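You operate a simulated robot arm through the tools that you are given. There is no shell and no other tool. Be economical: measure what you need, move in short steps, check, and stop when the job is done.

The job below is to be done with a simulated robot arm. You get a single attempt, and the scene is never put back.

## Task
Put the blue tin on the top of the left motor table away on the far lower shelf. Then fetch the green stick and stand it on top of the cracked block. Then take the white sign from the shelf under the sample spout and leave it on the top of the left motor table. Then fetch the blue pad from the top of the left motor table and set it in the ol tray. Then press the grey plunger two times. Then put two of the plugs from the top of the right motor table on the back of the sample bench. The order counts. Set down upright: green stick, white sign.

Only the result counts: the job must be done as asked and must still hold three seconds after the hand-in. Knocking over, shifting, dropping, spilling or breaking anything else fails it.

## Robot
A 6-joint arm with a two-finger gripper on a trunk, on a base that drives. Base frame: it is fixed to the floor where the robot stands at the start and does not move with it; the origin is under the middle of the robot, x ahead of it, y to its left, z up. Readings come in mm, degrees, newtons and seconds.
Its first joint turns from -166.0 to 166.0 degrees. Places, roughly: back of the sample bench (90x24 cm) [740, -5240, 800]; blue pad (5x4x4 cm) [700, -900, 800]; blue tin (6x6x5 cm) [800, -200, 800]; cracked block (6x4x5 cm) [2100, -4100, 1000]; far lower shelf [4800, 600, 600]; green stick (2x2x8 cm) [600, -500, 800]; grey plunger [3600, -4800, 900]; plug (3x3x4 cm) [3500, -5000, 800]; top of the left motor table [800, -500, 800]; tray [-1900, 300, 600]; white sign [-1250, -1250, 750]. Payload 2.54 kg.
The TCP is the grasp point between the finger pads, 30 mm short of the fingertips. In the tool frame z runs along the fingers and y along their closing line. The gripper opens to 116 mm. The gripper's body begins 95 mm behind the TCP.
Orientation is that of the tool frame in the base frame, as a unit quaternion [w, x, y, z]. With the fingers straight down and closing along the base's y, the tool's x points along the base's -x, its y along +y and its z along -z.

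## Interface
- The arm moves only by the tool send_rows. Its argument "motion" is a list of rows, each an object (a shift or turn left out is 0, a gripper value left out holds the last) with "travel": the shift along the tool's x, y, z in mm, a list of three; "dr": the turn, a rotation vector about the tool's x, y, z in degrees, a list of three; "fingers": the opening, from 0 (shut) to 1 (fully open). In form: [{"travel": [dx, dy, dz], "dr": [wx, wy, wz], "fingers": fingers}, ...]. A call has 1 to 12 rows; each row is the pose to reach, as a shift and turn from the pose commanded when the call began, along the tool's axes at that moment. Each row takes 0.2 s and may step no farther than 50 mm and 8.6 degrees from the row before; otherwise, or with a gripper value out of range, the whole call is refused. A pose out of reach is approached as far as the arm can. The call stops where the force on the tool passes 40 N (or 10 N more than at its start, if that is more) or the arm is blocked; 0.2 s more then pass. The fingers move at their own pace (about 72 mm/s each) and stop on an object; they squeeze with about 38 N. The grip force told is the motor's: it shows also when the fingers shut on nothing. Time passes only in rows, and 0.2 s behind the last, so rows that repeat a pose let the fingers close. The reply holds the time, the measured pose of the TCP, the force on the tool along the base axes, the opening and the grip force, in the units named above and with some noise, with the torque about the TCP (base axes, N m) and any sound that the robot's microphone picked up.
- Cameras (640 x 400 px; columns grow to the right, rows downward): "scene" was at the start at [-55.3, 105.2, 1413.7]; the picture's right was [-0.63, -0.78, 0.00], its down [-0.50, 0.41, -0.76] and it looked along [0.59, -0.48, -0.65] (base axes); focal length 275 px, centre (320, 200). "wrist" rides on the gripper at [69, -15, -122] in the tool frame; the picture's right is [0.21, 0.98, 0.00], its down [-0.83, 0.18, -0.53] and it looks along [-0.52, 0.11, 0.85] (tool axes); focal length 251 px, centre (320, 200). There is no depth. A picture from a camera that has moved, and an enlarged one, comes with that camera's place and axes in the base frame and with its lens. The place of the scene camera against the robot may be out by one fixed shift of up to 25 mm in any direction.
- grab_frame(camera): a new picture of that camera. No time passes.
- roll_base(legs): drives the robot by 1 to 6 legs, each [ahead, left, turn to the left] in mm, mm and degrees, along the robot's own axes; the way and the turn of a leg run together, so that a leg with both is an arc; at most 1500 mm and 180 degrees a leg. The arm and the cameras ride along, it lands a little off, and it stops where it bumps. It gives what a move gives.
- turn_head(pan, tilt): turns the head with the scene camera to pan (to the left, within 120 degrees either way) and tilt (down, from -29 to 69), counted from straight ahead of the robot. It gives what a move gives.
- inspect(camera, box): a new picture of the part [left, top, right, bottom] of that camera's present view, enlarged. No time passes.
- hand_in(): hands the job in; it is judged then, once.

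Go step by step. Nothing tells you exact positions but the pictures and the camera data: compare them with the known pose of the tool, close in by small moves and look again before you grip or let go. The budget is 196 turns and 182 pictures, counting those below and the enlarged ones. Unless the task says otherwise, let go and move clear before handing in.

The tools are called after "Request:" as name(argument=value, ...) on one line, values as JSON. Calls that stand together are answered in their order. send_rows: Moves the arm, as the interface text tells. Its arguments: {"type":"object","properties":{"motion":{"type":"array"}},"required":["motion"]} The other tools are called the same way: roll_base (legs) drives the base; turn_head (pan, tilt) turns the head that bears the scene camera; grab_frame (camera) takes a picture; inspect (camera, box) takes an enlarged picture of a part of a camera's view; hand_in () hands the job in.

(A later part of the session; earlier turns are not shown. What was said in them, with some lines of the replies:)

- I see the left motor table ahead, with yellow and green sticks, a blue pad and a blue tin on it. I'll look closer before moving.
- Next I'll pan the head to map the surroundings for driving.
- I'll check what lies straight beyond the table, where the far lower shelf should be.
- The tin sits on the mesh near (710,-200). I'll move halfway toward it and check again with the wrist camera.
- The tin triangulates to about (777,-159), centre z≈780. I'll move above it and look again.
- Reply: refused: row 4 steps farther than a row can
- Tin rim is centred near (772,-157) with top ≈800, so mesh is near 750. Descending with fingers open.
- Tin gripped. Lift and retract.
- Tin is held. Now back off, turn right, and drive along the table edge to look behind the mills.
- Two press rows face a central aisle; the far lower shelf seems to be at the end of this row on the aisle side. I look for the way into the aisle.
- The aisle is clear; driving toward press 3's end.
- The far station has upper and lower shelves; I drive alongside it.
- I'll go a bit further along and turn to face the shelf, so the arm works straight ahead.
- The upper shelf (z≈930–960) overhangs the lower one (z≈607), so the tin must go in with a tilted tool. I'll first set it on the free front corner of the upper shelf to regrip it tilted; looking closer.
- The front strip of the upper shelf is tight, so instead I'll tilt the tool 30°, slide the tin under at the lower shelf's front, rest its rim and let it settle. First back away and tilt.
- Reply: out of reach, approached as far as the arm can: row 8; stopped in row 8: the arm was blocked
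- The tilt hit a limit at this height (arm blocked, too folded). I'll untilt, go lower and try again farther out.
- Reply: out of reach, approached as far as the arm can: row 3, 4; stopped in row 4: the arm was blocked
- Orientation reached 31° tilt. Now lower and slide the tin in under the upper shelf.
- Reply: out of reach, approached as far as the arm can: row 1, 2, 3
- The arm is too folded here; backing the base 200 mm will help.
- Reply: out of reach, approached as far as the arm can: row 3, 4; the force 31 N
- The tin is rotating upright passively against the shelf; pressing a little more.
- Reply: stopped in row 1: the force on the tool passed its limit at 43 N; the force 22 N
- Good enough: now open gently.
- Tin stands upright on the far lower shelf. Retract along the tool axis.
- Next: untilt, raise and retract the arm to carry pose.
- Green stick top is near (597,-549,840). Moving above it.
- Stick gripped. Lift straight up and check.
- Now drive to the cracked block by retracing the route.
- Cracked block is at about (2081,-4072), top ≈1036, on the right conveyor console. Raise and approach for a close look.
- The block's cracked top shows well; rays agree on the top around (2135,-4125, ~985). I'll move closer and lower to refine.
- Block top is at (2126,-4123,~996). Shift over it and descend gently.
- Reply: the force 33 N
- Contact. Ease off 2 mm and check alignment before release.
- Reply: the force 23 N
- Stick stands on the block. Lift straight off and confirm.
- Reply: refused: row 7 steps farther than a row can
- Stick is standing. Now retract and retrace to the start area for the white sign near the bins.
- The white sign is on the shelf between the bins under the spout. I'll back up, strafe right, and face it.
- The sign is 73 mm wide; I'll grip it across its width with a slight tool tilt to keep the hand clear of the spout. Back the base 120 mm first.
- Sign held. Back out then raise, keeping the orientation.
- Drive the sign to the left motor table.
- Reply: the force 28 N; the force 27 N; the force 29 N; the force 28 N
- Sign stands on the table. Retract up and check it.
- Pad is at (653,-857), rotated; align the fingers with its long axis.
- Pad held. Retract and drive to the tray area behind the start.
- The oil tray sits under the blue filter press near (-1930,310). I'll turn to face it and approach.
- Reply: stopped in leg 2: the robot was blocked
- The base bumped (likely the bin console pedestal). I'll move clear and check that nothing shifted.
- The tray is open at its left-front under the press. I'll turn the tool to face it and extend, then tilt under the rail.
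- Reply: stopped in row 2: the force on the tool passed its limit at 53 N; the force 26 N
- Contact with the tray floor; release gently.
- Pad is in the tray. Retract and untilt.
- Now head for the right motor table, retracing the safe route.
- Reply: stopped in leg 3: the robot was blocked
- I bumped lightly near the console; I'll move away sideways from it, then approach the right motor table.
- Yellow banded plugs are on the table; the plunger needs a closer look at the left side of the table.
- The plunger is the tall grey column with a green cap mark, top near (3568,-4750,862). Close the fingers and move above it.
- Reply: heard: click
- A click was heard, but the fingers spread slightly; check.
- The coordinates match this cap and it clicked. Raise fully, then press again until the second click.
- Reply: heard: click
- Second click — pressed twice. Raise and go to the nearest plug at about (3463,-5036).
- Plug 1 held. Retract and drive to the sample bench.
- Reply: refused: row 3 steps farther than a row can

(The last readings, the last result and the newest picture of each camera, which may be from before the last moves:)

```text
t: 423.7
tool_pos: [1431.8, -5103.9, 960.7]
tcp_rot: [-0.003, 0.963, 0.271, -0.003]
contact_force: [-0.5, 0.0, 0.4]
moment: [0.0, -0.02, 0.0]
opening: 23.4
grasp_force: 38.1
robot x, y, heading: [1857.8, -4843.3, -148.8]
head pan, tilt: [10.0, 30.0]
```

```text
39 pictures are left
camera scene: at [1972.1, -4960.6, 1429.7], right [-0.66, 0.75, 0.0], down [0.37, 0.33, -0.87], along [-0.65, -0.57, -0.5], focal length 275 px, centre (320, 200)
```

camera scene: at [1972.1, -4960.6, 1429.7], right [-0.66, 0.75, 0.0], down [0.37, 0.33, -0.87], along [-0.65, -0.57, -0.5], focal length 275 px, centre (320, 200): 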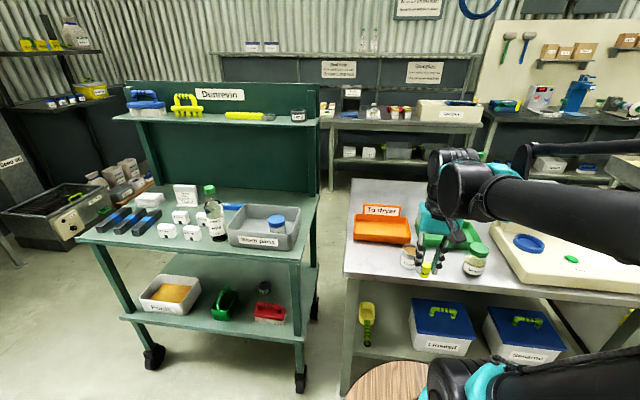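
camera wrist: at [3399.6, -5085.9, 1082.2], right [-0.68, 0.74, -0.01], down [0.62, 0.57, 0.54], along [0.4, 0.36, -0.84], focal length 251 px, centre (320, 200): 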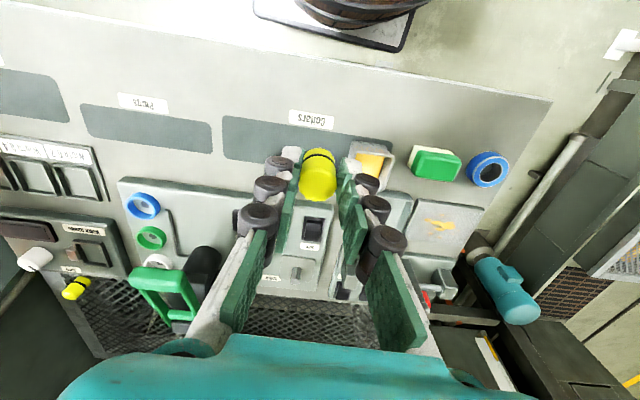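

The bench's back strip lies beyond the trays. Raise the arm, then close in and look.

Request:
send_rows(motion=[{"travel": [0, 0, -30]}, {"travel": [0, 0, -70]}])

Request:
roll_base(legs=[[250, -10, 2]])

Request:
turn_head(pan=15, tilt=33)

Request:
grab_frame(camera="scene")

Request:
grab_frame(camera="wrist")

```text
t: 424.3
tool_pos: [1432.3, -5102.3, 1032.3]
tcp_rot: [-0.002, 0.963, 0.27, -0.003]
contact_force: [0.1, -0.4, 0.2]
moment: [0.0, -0.02, 0.02]
opening: 23.4
grasp_force: 37.6
robot x, y, heading: [1861.0, -4844.0, -148.4]
head pan, tilt: [10.0, 30.0]
```

```text
t: 426.2
tool_pos: [1263.8, -5222.3, 1030.4]
tcp_rot: [-0.002, 0.953, 0.302, -0.003]
contact_force: [-0.1, 0.6, 0.0]
moment: [-0.02, 0.01, -0.04]
opening: 23.2
grasp_force: 37.6
robot x, y, heading: [1675.4, -4935.2, -144.7]
head pan, tilt: [10.0, 30.0]
stopped in leg 1: the robot was blocked; the commanded pose is now the measured one
```

```text
t: 426.9
tool_pos: [1263.9, -5222.4, 1031.7]
tcp_rot: [-0.002, 0.953, 0.303, -0.004]
contact_force: [0.0, 0.2, 0.2]
moment: [-0.04, 0.01, -0.01]
opening: 23.5
grasp_force: 38.2
robot x, y, heading: [1675.3, -4937.5, -144.8]
head pan, tilt: [15.0, 33.0]
```

```text
38 pictures are left
camera scene: at [1802.1, -5048.2, 1425.1], right [-0.77, 0.64, 0.0], down [0.35, 0.42, -0.84], along [-0.54, -0.65, -0.54], focal length 275 px, centre (320, 200)
```

scene: 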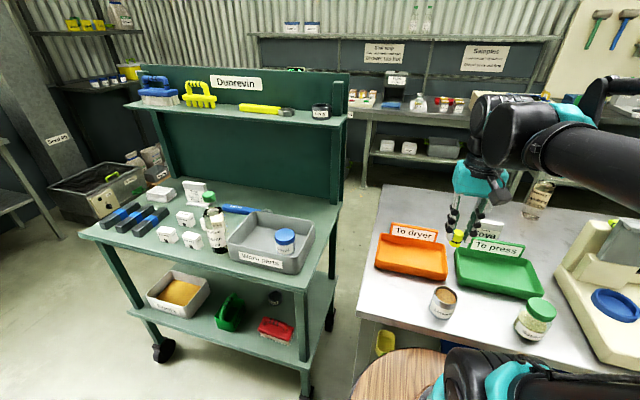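

```text
37 pictures are left
camera wrist: at [1313.3, -5168.1, 1152.3], right [0.74, -0.67, -0.01], down [-0.57, -0.63, 0.54], along [-0.37, -0.39, -0.84], focal length 251 px, centre (320, 200)
```

wrist: 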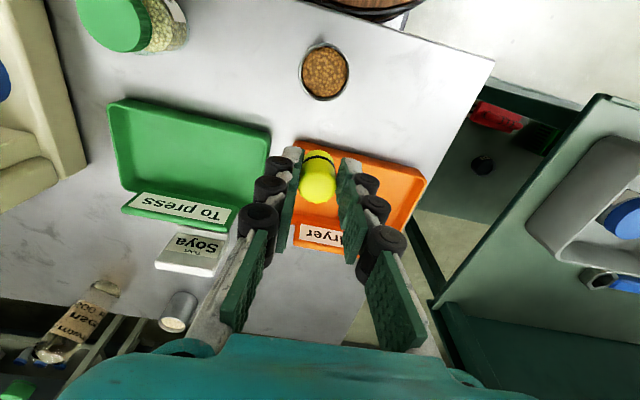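

The strip behind the orange tray is free. Extend over the tray to the back area and look.

Request:
send_rows(motion=[{"travel": [-45, 3, 0]}, {"travel": [-90, 6, 0]}, {"travel": [-135, 9, 0]}, {"travel": [-180, 12, 10]}, {"travel": [-225, 15, 20]}, {"travel": [-270, 18, 30]}, {"travel": [-310, 21, 40]}])

Request:
grab_frame(camera="wrist")

Request:
grab_frame(camera="scene")

```text
t: 428.4
tool_pos: [1024.8, -5417.4, 993.9]
tcp_rot: [-0.003, 0.953, 0.302, -0.004]
contact_force: [1.1, 0.9, 0.5]
moment: [-0.05, 0.04, 0.0]
opening: 23.2
grasp_force: 37.9
robot x, y, heading: [1673.9, -4936.3, -144.7]
head pan, tilt: [15.0, 33.0]
```

```text
36 pictures are left
camera wrist: at [1073.2, -5362.8, 1115.1], right [0.74, -0.67, -0.01], down [-0.57, -0.63, 0.54], along [-0.37, -0.39, -0.84], focal length 251 px, centre (320, 200)
```

wrist: 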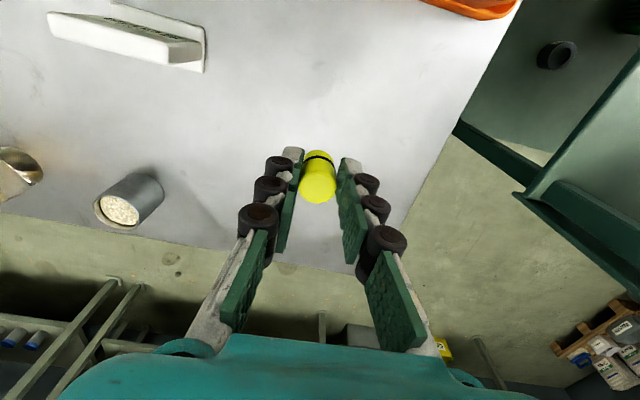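

```text
35 pictures are left
camera scene: at [1802.5, -5047.9, 1425.1], right [-0.77, 0.64, 0.0], down [0.35, 0.42, -0.84], along [-0.54, -0.65, -0.54], focal length 275 px, centre (320, 200)
```

scene: 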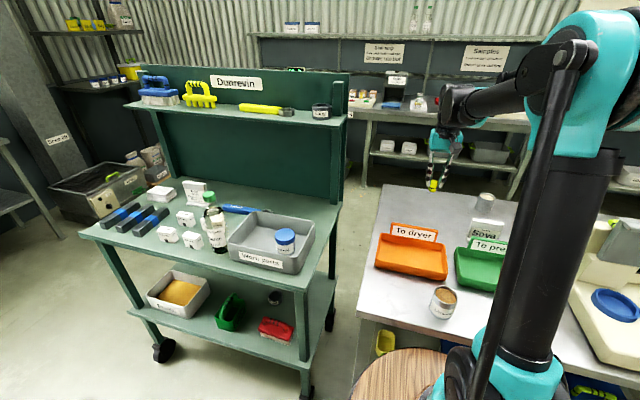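

Request:
send_rows(motion=[{"travel": [-40, 0, 30]}, {"travel": [-80, 0, 60]}, {"travel": [-120, 0, 90]}, {"travel": [-120, 0, 130]}])

Request:
grab_frame(camera="wrist")

```text
t: 429.4
tool_pos: [924.0, -5485.0, 861.8]
tcp_rot: [-0.002, 0.953, 0.303, -0.003]
contact_force: [0.7, 0.3, -0.4]
moment: [-0.06, 0.04, 0.0]
opening: 23.2
grasp_force: 38.2
robot x, y, heading: [1677.7, -4933.5, -144.4]
head pan, tilt: [15.0, 33.0]
```

```text
34 pictures are left
camera wrist: at [973.3, -5431.9, 982.1], right [0.74, -0.67, -0.01], down [-0.57, -0.63, 0.54], along [-0.37, -0.39, -0.84], focal length 251 px, centre (320, 200)
```

wrist: 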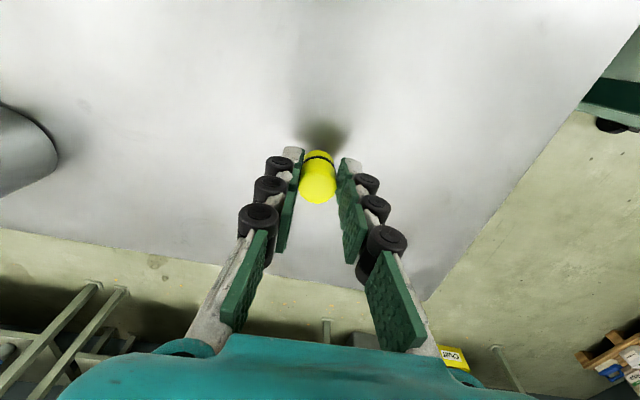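

Request:
send_rows(motion=[{"travel": [0, 0, 8]}, {"travel": [0, 0, 16]}, {"travel": [0, 0, 22]}])

Request:
send_rows(motion=[{"travel": [0, 0, 4]}, {"travel": [0, 0, 8]}])

Request:
send_rows(motion=[{"travel": [0, 0, 4]}, {"travel": [0, 0, 8]}])

```text
t: 430.2
tool_pos: [925.4, -5485.7, 842.6]
tcp_rot: [-0.002, 0.953, 0.302, -0.004]
contact_force: [-0.1, -0.7, 30.7]
moment: [-0.2, 0.21, -0.04]
opening: 23.1
grasp_force: 37.9
robot x, y, heading: [1676.9, -4929.9, -144.7]
head pan, tilt: [15.0, 33.0]
```

```text
t: 430.9
tool_pos: [923.9, -5485.1, 834.0]
tcp_rot: [-0.002, 0.953, 0.303, -0.003]
contact_force: [-0.1, 4.6, 32.0]
moment: [-0.09, 0.2, -0.07]
opening: 23.4
grasp_force: 38.5
robot x, y, heading: [1676.4, -4931.7, -144.8]
head pan, tilt: [15.0, 33.0]
```

```text
t: 431.3
tool_pos: [924.2, -5486.4, 829.7]
tcp_rot: [-0.002, 0.953, 0.302, -0.004]
contact_force: [2.7, 3.5, 20.4]
moment: [-0.03, -0.12, 0.03]
opening: 23.3
grasp_force: 38.2
robot x, y, heading: [1676.2, -4935.3, -144.6]
head pan, tilt: [15.0, 33.0]
stopped in row 2: the force on the tool passed its limit at 48 N (the readings are from after the stop); the commanded pose is now the measured one
```

Plug rests on the bench; release and rise.

Request:
send_rows(motion=[{"travel": [0, 0, -2]}, {"travel": [0, 0, -2], "fingers": 0.3}, {"travel": [0, 0, -2], "fingers": 0.45}, {"travel": [0, 0, -2], "fingers": 0.6}, {"travel": [0, 0, -2], "fingers": 0.6}])

Request:
send_rows(motion=[{"travel": [0, 0, -30]}, {"travel": [0, 0, -70]}, {"travel": [20, 0, -110]}, {"travel": [60, 0, -130]}])

Request:
grab_frame(camera="wrist")

```text
t: 432.5
tool_pos: [924.7, -5486.9, 829.9]
tcp_rot: [-0.002, 0.953, 0.303, -0.004]
contact_force: [0.2, -0.2, -0.2]
moment: [-0.03, 0.01, 0.01]
opening: 69.8
grasp_force: 0.0
robot x, y, heading: [1672.2, -4938.1, -144.8]
head pan, tilt: [15.0, 33.0]
```

```text
t: 433.5
tool_pos: [970.8, -5452.5, 959.7]
tcp_rot: [-0.002, 0.953, 0.302, -0.003]
contact_force: [0.0, -0.3, -0.7]
moment: [0.04, -0.09, -0.02]
opening: 69.7
grasp_force: 0.1
robot x, y, heading: [1677.2, -4931.0, -144.5]
head pan, tilt: [15.0, 33.0]
```

```text
33 pictures are left
camera wrist: at [1020.6, -5399.7, 1081.3], right [0.74, -0.67, -0.01], down [-0.57, -0.63, 0.54], along [-0.37, -0.39, -0.84], focal length 251 px, centre (320, 200)
```

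wrist: 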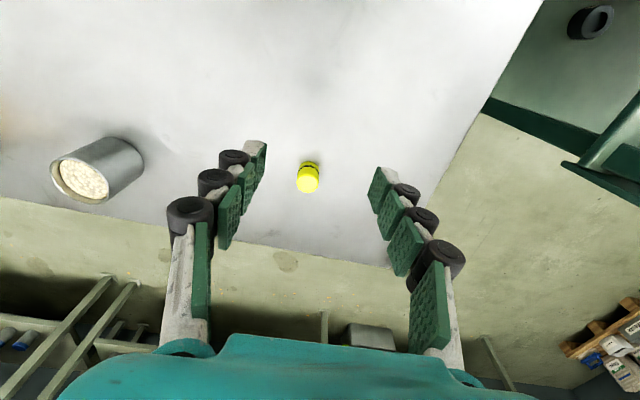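

Plug 1 is placed. Retract and go back for a second plug.

Request:
send_rows(motion=[{"travel": [45, 0, -20]}, {"travel": [90, 0, -40]}, {"travel": [135, 0, -60]}, {"travel": [180, 0, -60]}, {"travel": [225, 0, -60]}, {"travel": [270, 0, -60]}, {"travel": [310, 0, -60]}])

Request:
roll_base(legs=[[-201, 31, 0], [-140, 532, 0], [0, 0, 175], [590, -535, 0]])

Request:
grab_frame(camera="wrist")

```text
t: 435.1
tool_pos: [1228.8, -5274.6, 1018.8]
tcp_rot: [-0.003, 0.953, 0.302, -0.003]
contact_force: [-0.2, -0.5, -0.4]
moment: [0.04, -0.06, -0.03]
opening: 69.6
grasp_force: 0.0
robot x, y, heading: [1674.1, -4934.4, -144.5]
head pan, tilt: [15.0, 33.0]
```

```text
t: 450.5
tool_pos: [3540.7, -5105.1, 1019.6]
tcp_rot: [0.003, -0.248, 0.969, -0.002]
contact_force: [0.4, 0.8, 0.8]
moment: [-0.01, -0.03, 0.02]
opening: 69.8
grasp_force: 0.0
robot x, y, heading: [3059.2, -5392.3, 28.6]
head pan, tilt: [15.0, 33.0]
```

```text
32 pictures are left
camera wrist: at [3485.7, -5149.8, 1140.2], right [-0.66, 0.75, -0.01], down [0.63, 0.56, 0.54], along [0.41, 0.35, -0.84], focal length 251 px, centre (320, 200)
```

wrist: 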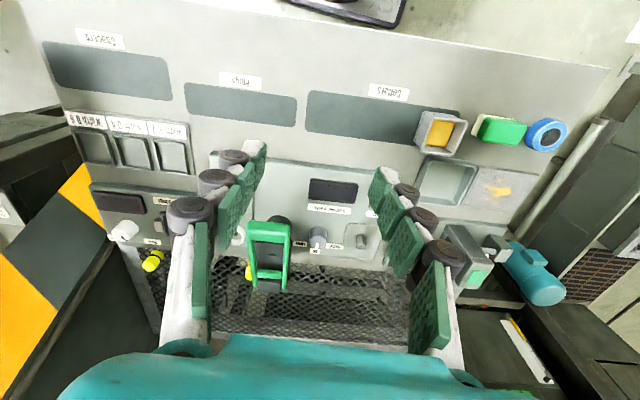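

Request:
inspect(camera="wrist", box=[110, 200, 310, 320])

```text
3.20 times, centred on (210, 260) of wrist
camera zoom: at [3485.7, -5149.8, 1140.2], right [-0.66, 0.75, -0.01], down [0.63, 0.56, 0.54], along [0.41, 0.35, -0.84], focal length 805 px, centre (672, 8)
```

zoom: 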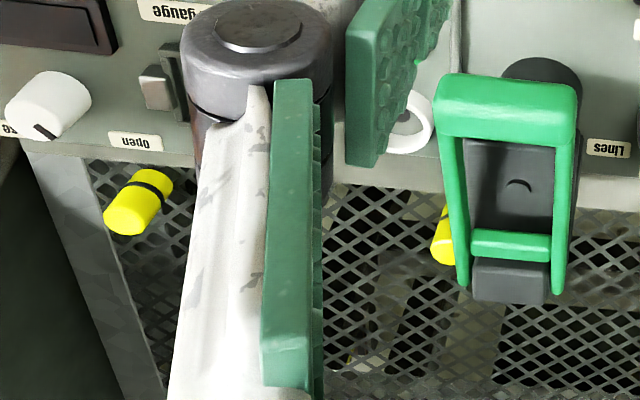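

Request:
roll_base(legs=[[25, -190, 0]])

Request:
send_rows(motion=[{"travel": [-45, -3, 0]}, {"travel": [-90, -6, 0]}, {"travel": [-135, -9, 0]}, {"travel": [-180, -12, 0]}, {"travel": [-225, -15, 0]}, {"travel": [-265, -18, 20]}, {"travel": [-300, -20, 40]}])

Request:
grab_frame(camera="wrist")

```text
t: 452.0
tool_pos: [3650.6, -5254.8, 1018.4]
tcp_rot: [0.003, -0.247, 0.969, -0.003]
contact_force: [-0.3, -0.9, 1.3]
moment: [-0.01, -0.03, -0.01]
opening: 69.6
grasp_force: 0.0
robot x, y, heading: [3166.7, -5542.4, 28.7]
head pan, tilt: [15.0, 33.0]
```

```text
t: 453.6
tool_pos: [3924.7, -5129.1, 979.6]
tcp_rot: [0.004, -0.247, 0.969, -0.003]
contact_force: [0.0, -0.2, 0.1]
moment: [0.03, -0.01, 0.01]
opening: 69.6
grasp_force: 0.0
robot x, y, heading: [3164.7, -5538.0, 28.9]
head pan, tilt: [15.0, 33.0]
```

```text
30 pictures are left
camera wrist: at [3870.7, -5173.7, 1101.7], right [-0.66, 0.75, -0.01], down [0.63, 0.56, 0.54], along [0.41, 0.35, -0.84], focal length 251 px, centre (320, 200)
```

wrist: 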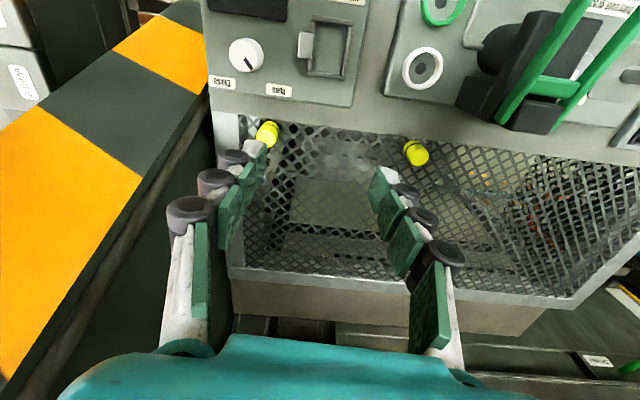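

Request:
send_rows(motion=[{"travel": [-7, 40, 0]}, {"travel": [-14, 80, 10]}, {"travel": [-20, 118, 30]}, {"travel": [-27, 135, 60]}, {"travel": [-27, 135, 80]}])

Request:
grab_frame(camera="wrist")

```text
t: 454.8
tool_pos: [3882.9, -4996.4, 899.4]
tcp_rot: [0.003, -0.247, 0.969, -0.003]
contact_force: [0.3, -0.4, -0.2]
moment: [0.01, -0.01, 0.01]
opening: 69.7
grasp_force: 0.0
robot x, y, heading: [3166.3, -5543.0, 28.7]
head pan, tilt: [15.0, 33.0]
```

```text
29 pictures are left
camera wrist: at [3829.1, -5041.3, 1021.3], right [-0.66, 0.75, -0.01], down [0.63, 0.56, 0.54], along [0.41, 0.35, -0.84], focal length 251 px, centre (320, 200)
```

wrist: 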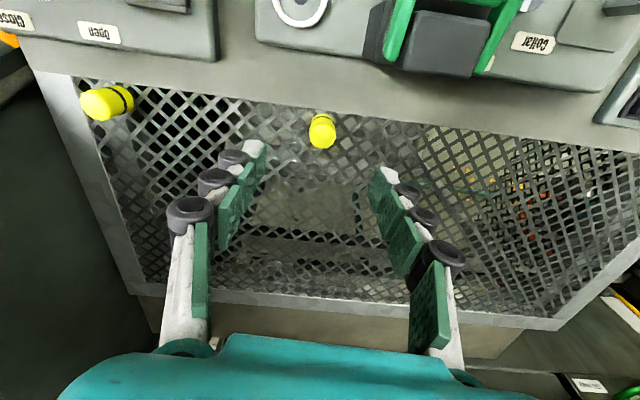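

Request:
send_rows(motion=[{"travel": [-2, 2, 30]}, {"travel": [-2, 2, 60]}])

Request:
grab_frame(camera="wrist")

```text
t: 455.4
tool_pos: [3885.7, -4997.5, 840.5]
tcp_rot: [0.003, -0.247, 0.969, -0.002]
contact_force: [0.9, 0.1, 0.2]
moment: [-0.01, -0.03, 0.05]
opening: 69.3
grasp_force: 0.1
robot x, y, heading: [3166.9, -5543.5, 28.8]
head pan, tilt: [15.0, 33.0]
```

```text
28 pictures are left
camera wrist: at [3831.5, -5041.7, 962.7], right [-0.66, 0.75, -0.01], down [0.63, 0.56, 0.54], along [0.41, 0.35, -0.84], focal length 251 px, centre (320, 200)
```

wrist: 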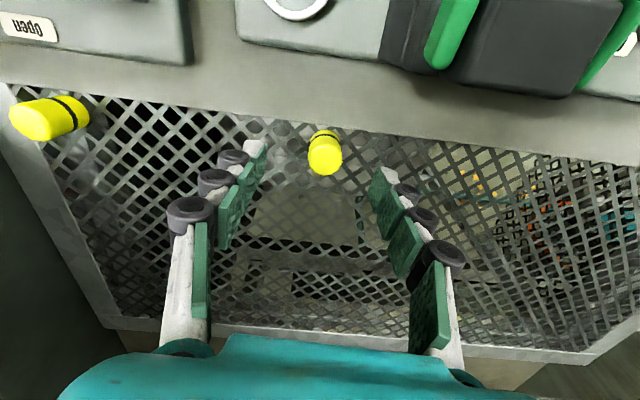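

Request:
send_rows(motion=[{"travel": [-1, 5, 20]}, {"travel": [-1, 5, 38]}, {"travel": [-1, 5, 38], "fingers": 0.1}, {"travel": [-1, 5, 38], "fingers": 0.1}, {"travel": [-1, 5, 38], "fingers": 0.1}, {"travel": [-1, 5, 38], "fingers": 0.1}])

Request:
send_rows(motion=[{"travel": [0, 0, -20]}, {"travel": [0, 0, -60]}, {"travel": [0, 0, -105]}, {"travel": [0, 0, -150]}, {"travel": [0, 0, -195]}])

Request:
grab_frame(camera="wrist")

```text
t: 456.8
tool_pos: [3884.4, -4991.8, 802.3]
tcp_rot: [0.003, -0.247, 0.969, -0.003]
contact_force: [-0.5, -0.4, -0.6]
moment: [0.02, 0.0, 0.0]
opening: 23.6
grasp_force: 38.2
robot x, y, heading: [3169.6, -5542.0, 28.7]
head pan, tilt: [15.0, 33.0]
```

```text
t: 458.0
tool_pos: [3881.6, -4991.0, 997.5]
tcp_rot: [0.003, -0.247, 0.969, -0.003]
contact_force: [1.0, -0.2, -0.5]
moment: [-0.05, 0.04, -0.02]
opening: 23.7
grasp_force: 38.1
robot x, y, heading: [3168.1, -5544.4, 28.8]
head pan, tilt: [15.0, 33.0]
```

```text
27 pictures are left
camera wrist: at [3827.9, -5035.2, 1118.6], right [-0.66, 0.75, -0.01], down [0.63, 0.56, 0.54], along [0.41, 0.35, -0.84], focal length 251 px, centre (320, 200)
```

wrist: 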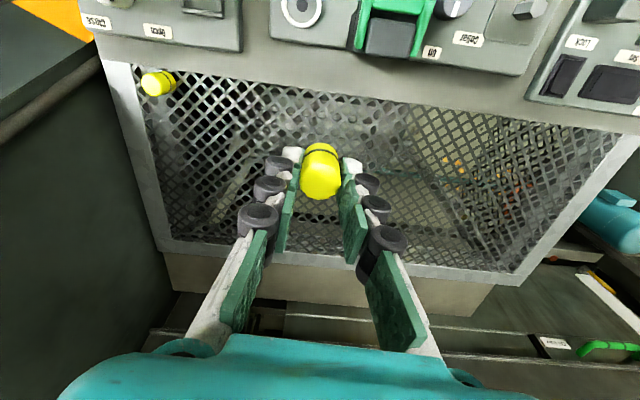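

Second plug held. Retract and return to the bench, stopping slightly short of the earlier bump.

Request:
send_rows(motion=[{"travel": [43, -15, -5]}, {"travel": [86, -31, -10]}, {"travel": [129, -47, -15]}, {"travel": [172, -62, -20]}, {"travel": [215, -78, -25]}, {"travel": [258, -93, -30]}, {"travel": [301, -109, -35]}, {"travel": [344, -124, -40]}, {"travel": [387, -140, -40]}])

Request:
roll_base(legs=[[-611, 732, 0], [0, 0, -174], [137, -529, 0], [185, -25, 0]])

Request:
grab_frame(camera="wrist")

```text
t: 460.0
tool_pos: [3609.3, -5301.4, 1038.0]
tcp_rot: [0.004, -0.247, 0.969, -0.003]
contact_force: [0.1, 0.4, 0.2]
moment: [-0.02, 0.04, 0.0]
opening: 23.4
grasp_force: 38.0
robot x, y, heading: [3169.7, -5541.3, 28.9]
head pan, tilt: [15.0, 33.0]
```

```text
t: 476.1
tool_pos: [1267.8, -5172.4, 1037.4]
tcp_rot: [-0.003, 0.957, 0.29, -0.003]
contact_force: [0.2, 0.1, -0.2]
moment: [0.0, -0.02, -0.02]
opening: 23.4
grasp_force: 38.2
robot x, y, heading: [1684.7, -4893.9, -146.0]
head pan, tilt: [15.0, 33.0]
```

```text
26 pictures are left
camera wrist: at [1318.3, -5120.2, 1158.7], right [0.72, -0.69, -0.01], down [-0.58, -0.61, 0.54], along [-0.38, -0.38, -0.84], focal length 251 px, centre (320, 200)
```

wrist: 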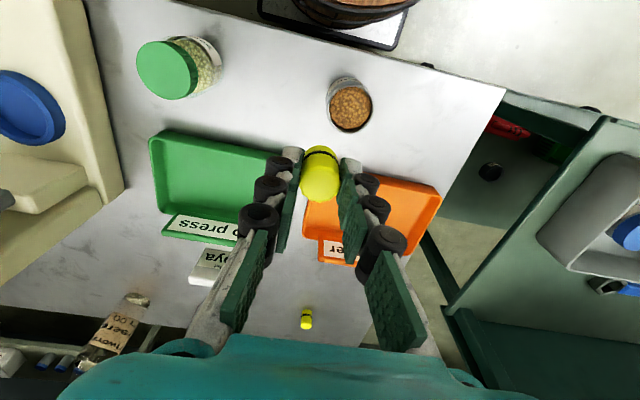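

Request:
roll_base(legs=[[22, 0, 0]])

Request:
send_rows(motion=[{"travel": [-44, -3, 0]}, {"travel": [-88, -7, 0]}, {"travel": [-132, -10, 0]}, {"travel": [-176, -13, 0]}, {"travel": [-220, -17, 0]}, {"travel": [-264, -20, 10]}, {"travel": [-305, -24, 25]}, {"travel": [-346, -27, 45]}, {"travel": [-385, -30, 70]}, {"travel": [-420, -33, 100]}])

Request:
grab_frame(camera="wrist")

```text
t: 476.9
tool_pos: [1249.8, -5184.1, 1037.5]
tcp_rot: [-0.003, 0.957, 0.291, -0.004]
contact_force: [0.2, -0.2, -0.4]
moment: [0.01, -0.02, 0.01]
opening: 23.3
grasp_force: 38.4
robot x, y, heading: [1665.0, -4906.1, -146.1]
head pan, tilt: [15.0, 33.0]
```

```text
t: 479.1
tool_pos: [882.4, -5390.9, 940.8]
tcp_rot: [-0.002, 0.957, 0.291, -0.004]
contact_force: [-0.5, 0.0, 0.3]
moment: [-0.07, 0.03, 0.0]
opening: 23.1
grasp_force: 38.2
robot x, y, heading: [1665.4, -4902.9, -146.0]
head pan, tilt: [15.0, 33.0]
```

```text
25 pictures are left
camera wrist: at [933.1, -5338.5, 1062.5], right [0.72, -0.69, -0.01], down [-0.58, -0.61, 0.54], along [-0.38, -0.38, -0.84], focal length 251 px, centre (320, 200)
```

wrist: 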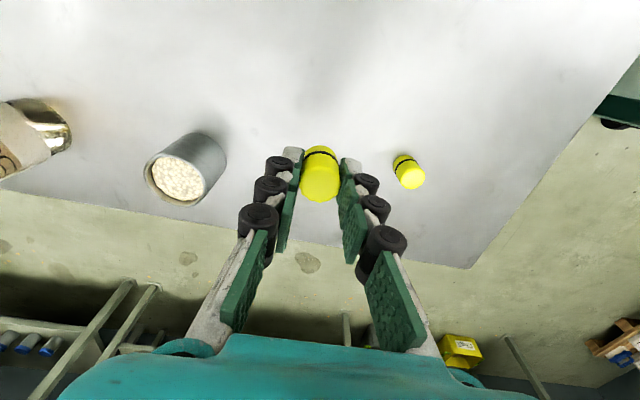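

Request:
send_rows(motion=[{"travel": [0, 0, 45]}, {"travel": [0, 0, 80]}, {"travel": [0, 0, 92]}])

Request:
send_rows(motion=[{"travel": [0, 0, 4]}, {"travel": [0, 0, 7]}])

```text
t: 479.9
tool_pos: [881.4, -5389.7, 850.1]
tcp_rot: [-0.003, 0.957, 0.291, -0.004]
contact_force: [0.5, 0.4, 0.0]
moment: [-0.02, 0.01, -0.02]
opening: 23.2
grasp_force: 38.0
robot x, y, heading: [1665.3, -4902.8, -146.1]
head pan, tilt: [15.0, 33.0]
```

```text
t: 480.5
tool_pos: [879.4, -5391.5, 842.6]
tcp_rot: [-0.003, 0.957, 0.291, -0.004]
contact_force: [-0.5, -0.3, -0.1]
moment: [0.02, 0.0, 0.0]
opening: 23.5
grasp_force: 38.0
robot x, y, heading: [1668.4, -4900.2, -146.1]
head pan, tilt: [15.0, 33.0]
```

Request:
send_rows(motion=[{"travel": [0, 0, 3]}])

Request:
send_rows(motion=[{"travel": [0, 0, 3]}])

```text
t: 480.9
tool_pos: [881.6, -5391.2, 840.6]
tcp_rot: [-0.003, 0.957, 0.29, -0.005]
contact_force: [-1.6, -7.0, 30.4]
moment: [-0.31, 0.05, -0.02]
opening: 23.5
grasp_force: 38.3
robot x, y, heading: [1666.5, -4907.1, -145.8]
head pan, tilt: [15.0, 33.0]
```

```text
t: 481.3
tool_pos: [881.1, -5389.9, 836.8]
tcp_rot: [-0.003, 0.957, 0.291, -0.004]
contact_force: [2.4, -5.1, 31.3]
moment: [-0.27, -0.07, 0.02]
opening: 23.3
grasp_force: 38.1
robot x, y, heading: [1670.4, -4903.7, -146.2]
head pan, tilt: [15.0, 33.0]
```

Contact; release and rise.

Request:
send_rows(motion=[{"travel": [0, 0, -1]}, {"travel": [0, 0, -1], "fingers": 0.3}, {"travel": [0, 0, -1], "fingers": 0.4}, {"travel": [0, 0, -1], "fingers": 0.55}, {"travel": [0, 0, -1], "fingers": 0.55}])

Request:
send_rows(motion=[{"travel": [0, 0, -30]}, {"travel": [0, 0, -70]}, {"travel": [20, 0, -110]}, {"travel": [60, 0, -130]}, {"travel": [100, 0, -150]}])

Request:
grab_frame(camera="wrist")

```text
t: 482.5
tool_pos: [880.3, -5389.9, 835.5]
tcp_rot: [-0.001, 0.957, 0.291, -0.004]
contact_force: [-0.1, -1.1, -0.5]
moment: [0.01, -0.02, -0.01]
opening: 63.6
grasp_force: 0.0
robot x, y, heading: [1669.8, -4903.2, -146.0]
head pan, tilt: [15.0, 33.0]
```

```text
t: 483.7
tool_pos: [962.3, -5336.1, 987.1]
tcp_rot: [-0.003, 0.957, 0.291, -0.003]
contact_force: [-1.1, 0.0, -0.9]
moment: [0.0, -0.11, -0.02]
opening: 63.8
grasp_force: 0.1
robot x, y, heading: [1666.7, -4901.3, -146.0]
head pan, tilt: [15.0, 33.0]
```

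```text
24 pictures are left
camera wrist: at [1012.6, -5283.3, 1108.3], right [0.72, -0.69, -0.01], down [-0.58, -0.61, 0.54], along [-0.38, -0.38, -0.84], focal length 251 px, centre (320, 200)
```

wrist: 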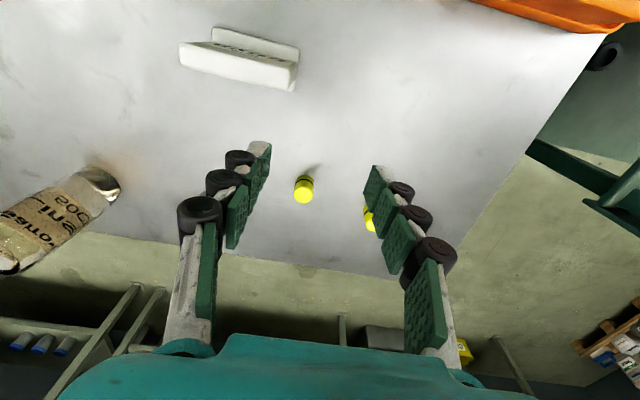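

Both plugs stand on the bench's back strip. Retract clear and take a last look.

Request:
send_rows(motion=[{"travel": [45, 0, -20]}, {"travel": [90, 0, -40]}, {"travel": [135, 0, -50]}, {"travel": [180, 0, -50]}, {"travel": [225, 0, -50]}, {"travel": [270, 0, -50]}])

Request:
grab_frame(camera="wrist")

Request:
turn_head(pan=-120, tilt=25)

Request:
grab_frame(camera="scene")

```text
t: 485.1
tool_pos: [1189.1, -5185.9, 1033.4]
tcp_rot: [-0.003, 0.957, 0.291, -0.004]
contact_force: [-0.7, -0.4, 0.3]
moment: [0.04, -0.02, 0.01]
opening: 63.8
grasp_force: 0.1
robot x, y, heading: [1665.8, -4904.8, -146.5]
head pan, tilt: [15.0, 33.0]
```

```text
23 pictures are left
camera wrist: at [1239.3, -5133.8, 1155.0], right [0.72, -0.69, -0.01], down [-0.58, -0.61, 0.54], along [-0.38, -0.38, -0.84], focal length 251 px, centre (320, 200)
```

wrist: 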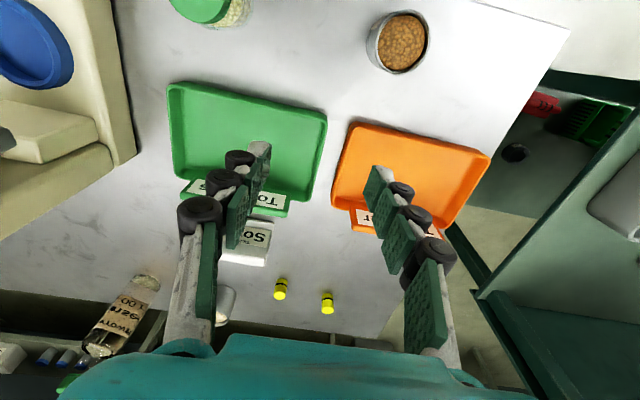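

```text
t: 487.3
tool_pos: [1189.4, -5186.2, 1034.5]
tcp_rot: [-0.002, 0.957, 0.29, -0.005]
contact_force: [0.4, -0.2, -0.5]
moment: [-0.01, -0.03, -0.02]
opening: 63.7
grasp_force: 0.0
robot x, y, heading: [1668.0, -4908.8, -146.3]
head pan, tilt: [-120.0, 25.0]
```

```text
22 pictures are left
camera scene: at [1843.2, -4862.3, 1437.7], right [1.0, 0.07, 0.0], down [0.03, -0.42, -0.91], along [-0.06, 0.9, -0.42], focal length 275 px, centre (320, 200)
```

scene: 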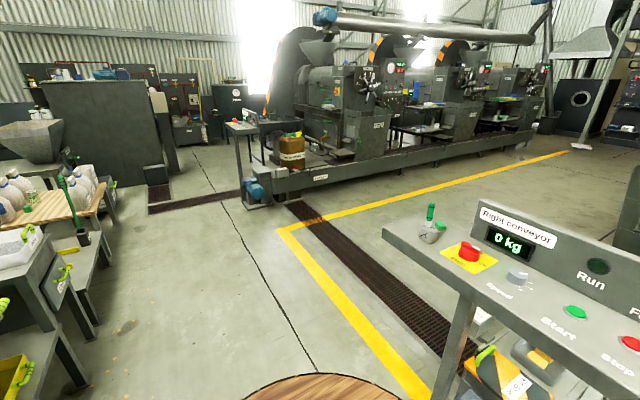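

The stick still stands on the block, both plugs are on the back of the bench, and the arm is clear. Handing in.

Request:
hand_in()

```text
The job is handed in.
```

I did all six tasks in order and handed the job in with the gripper empty and clear. The result hasn't come back. The main risk is three bumps with the base, described below.

- **Blue tin:** it stands upright on the far lower shelf.
- **Green stick:** it stands on the cracked block, and was still upright in my last picture.
- **White sign:** it stands upright on the left motor table.
- **Blue pad:** it lies in the tray under the blue filter press. I took that as the "ol tray" because it matches the position you gave. The presses also have drawers marked "Oil tray".
- **Grey plunger:** I pressed it twice and heard a click each time. I took the tall grey column with a green mark on top to be the plunger, because its position matched yours.
- **Plugs:** two stand on the back of the sample bench.

**Bumps:** the base bumped something three times while driving: probably the bin console, something near the right conveyor console, and the front of the sample bench. The pictures showed nothing shifted or knocked over, but I couldn't see every contact point.
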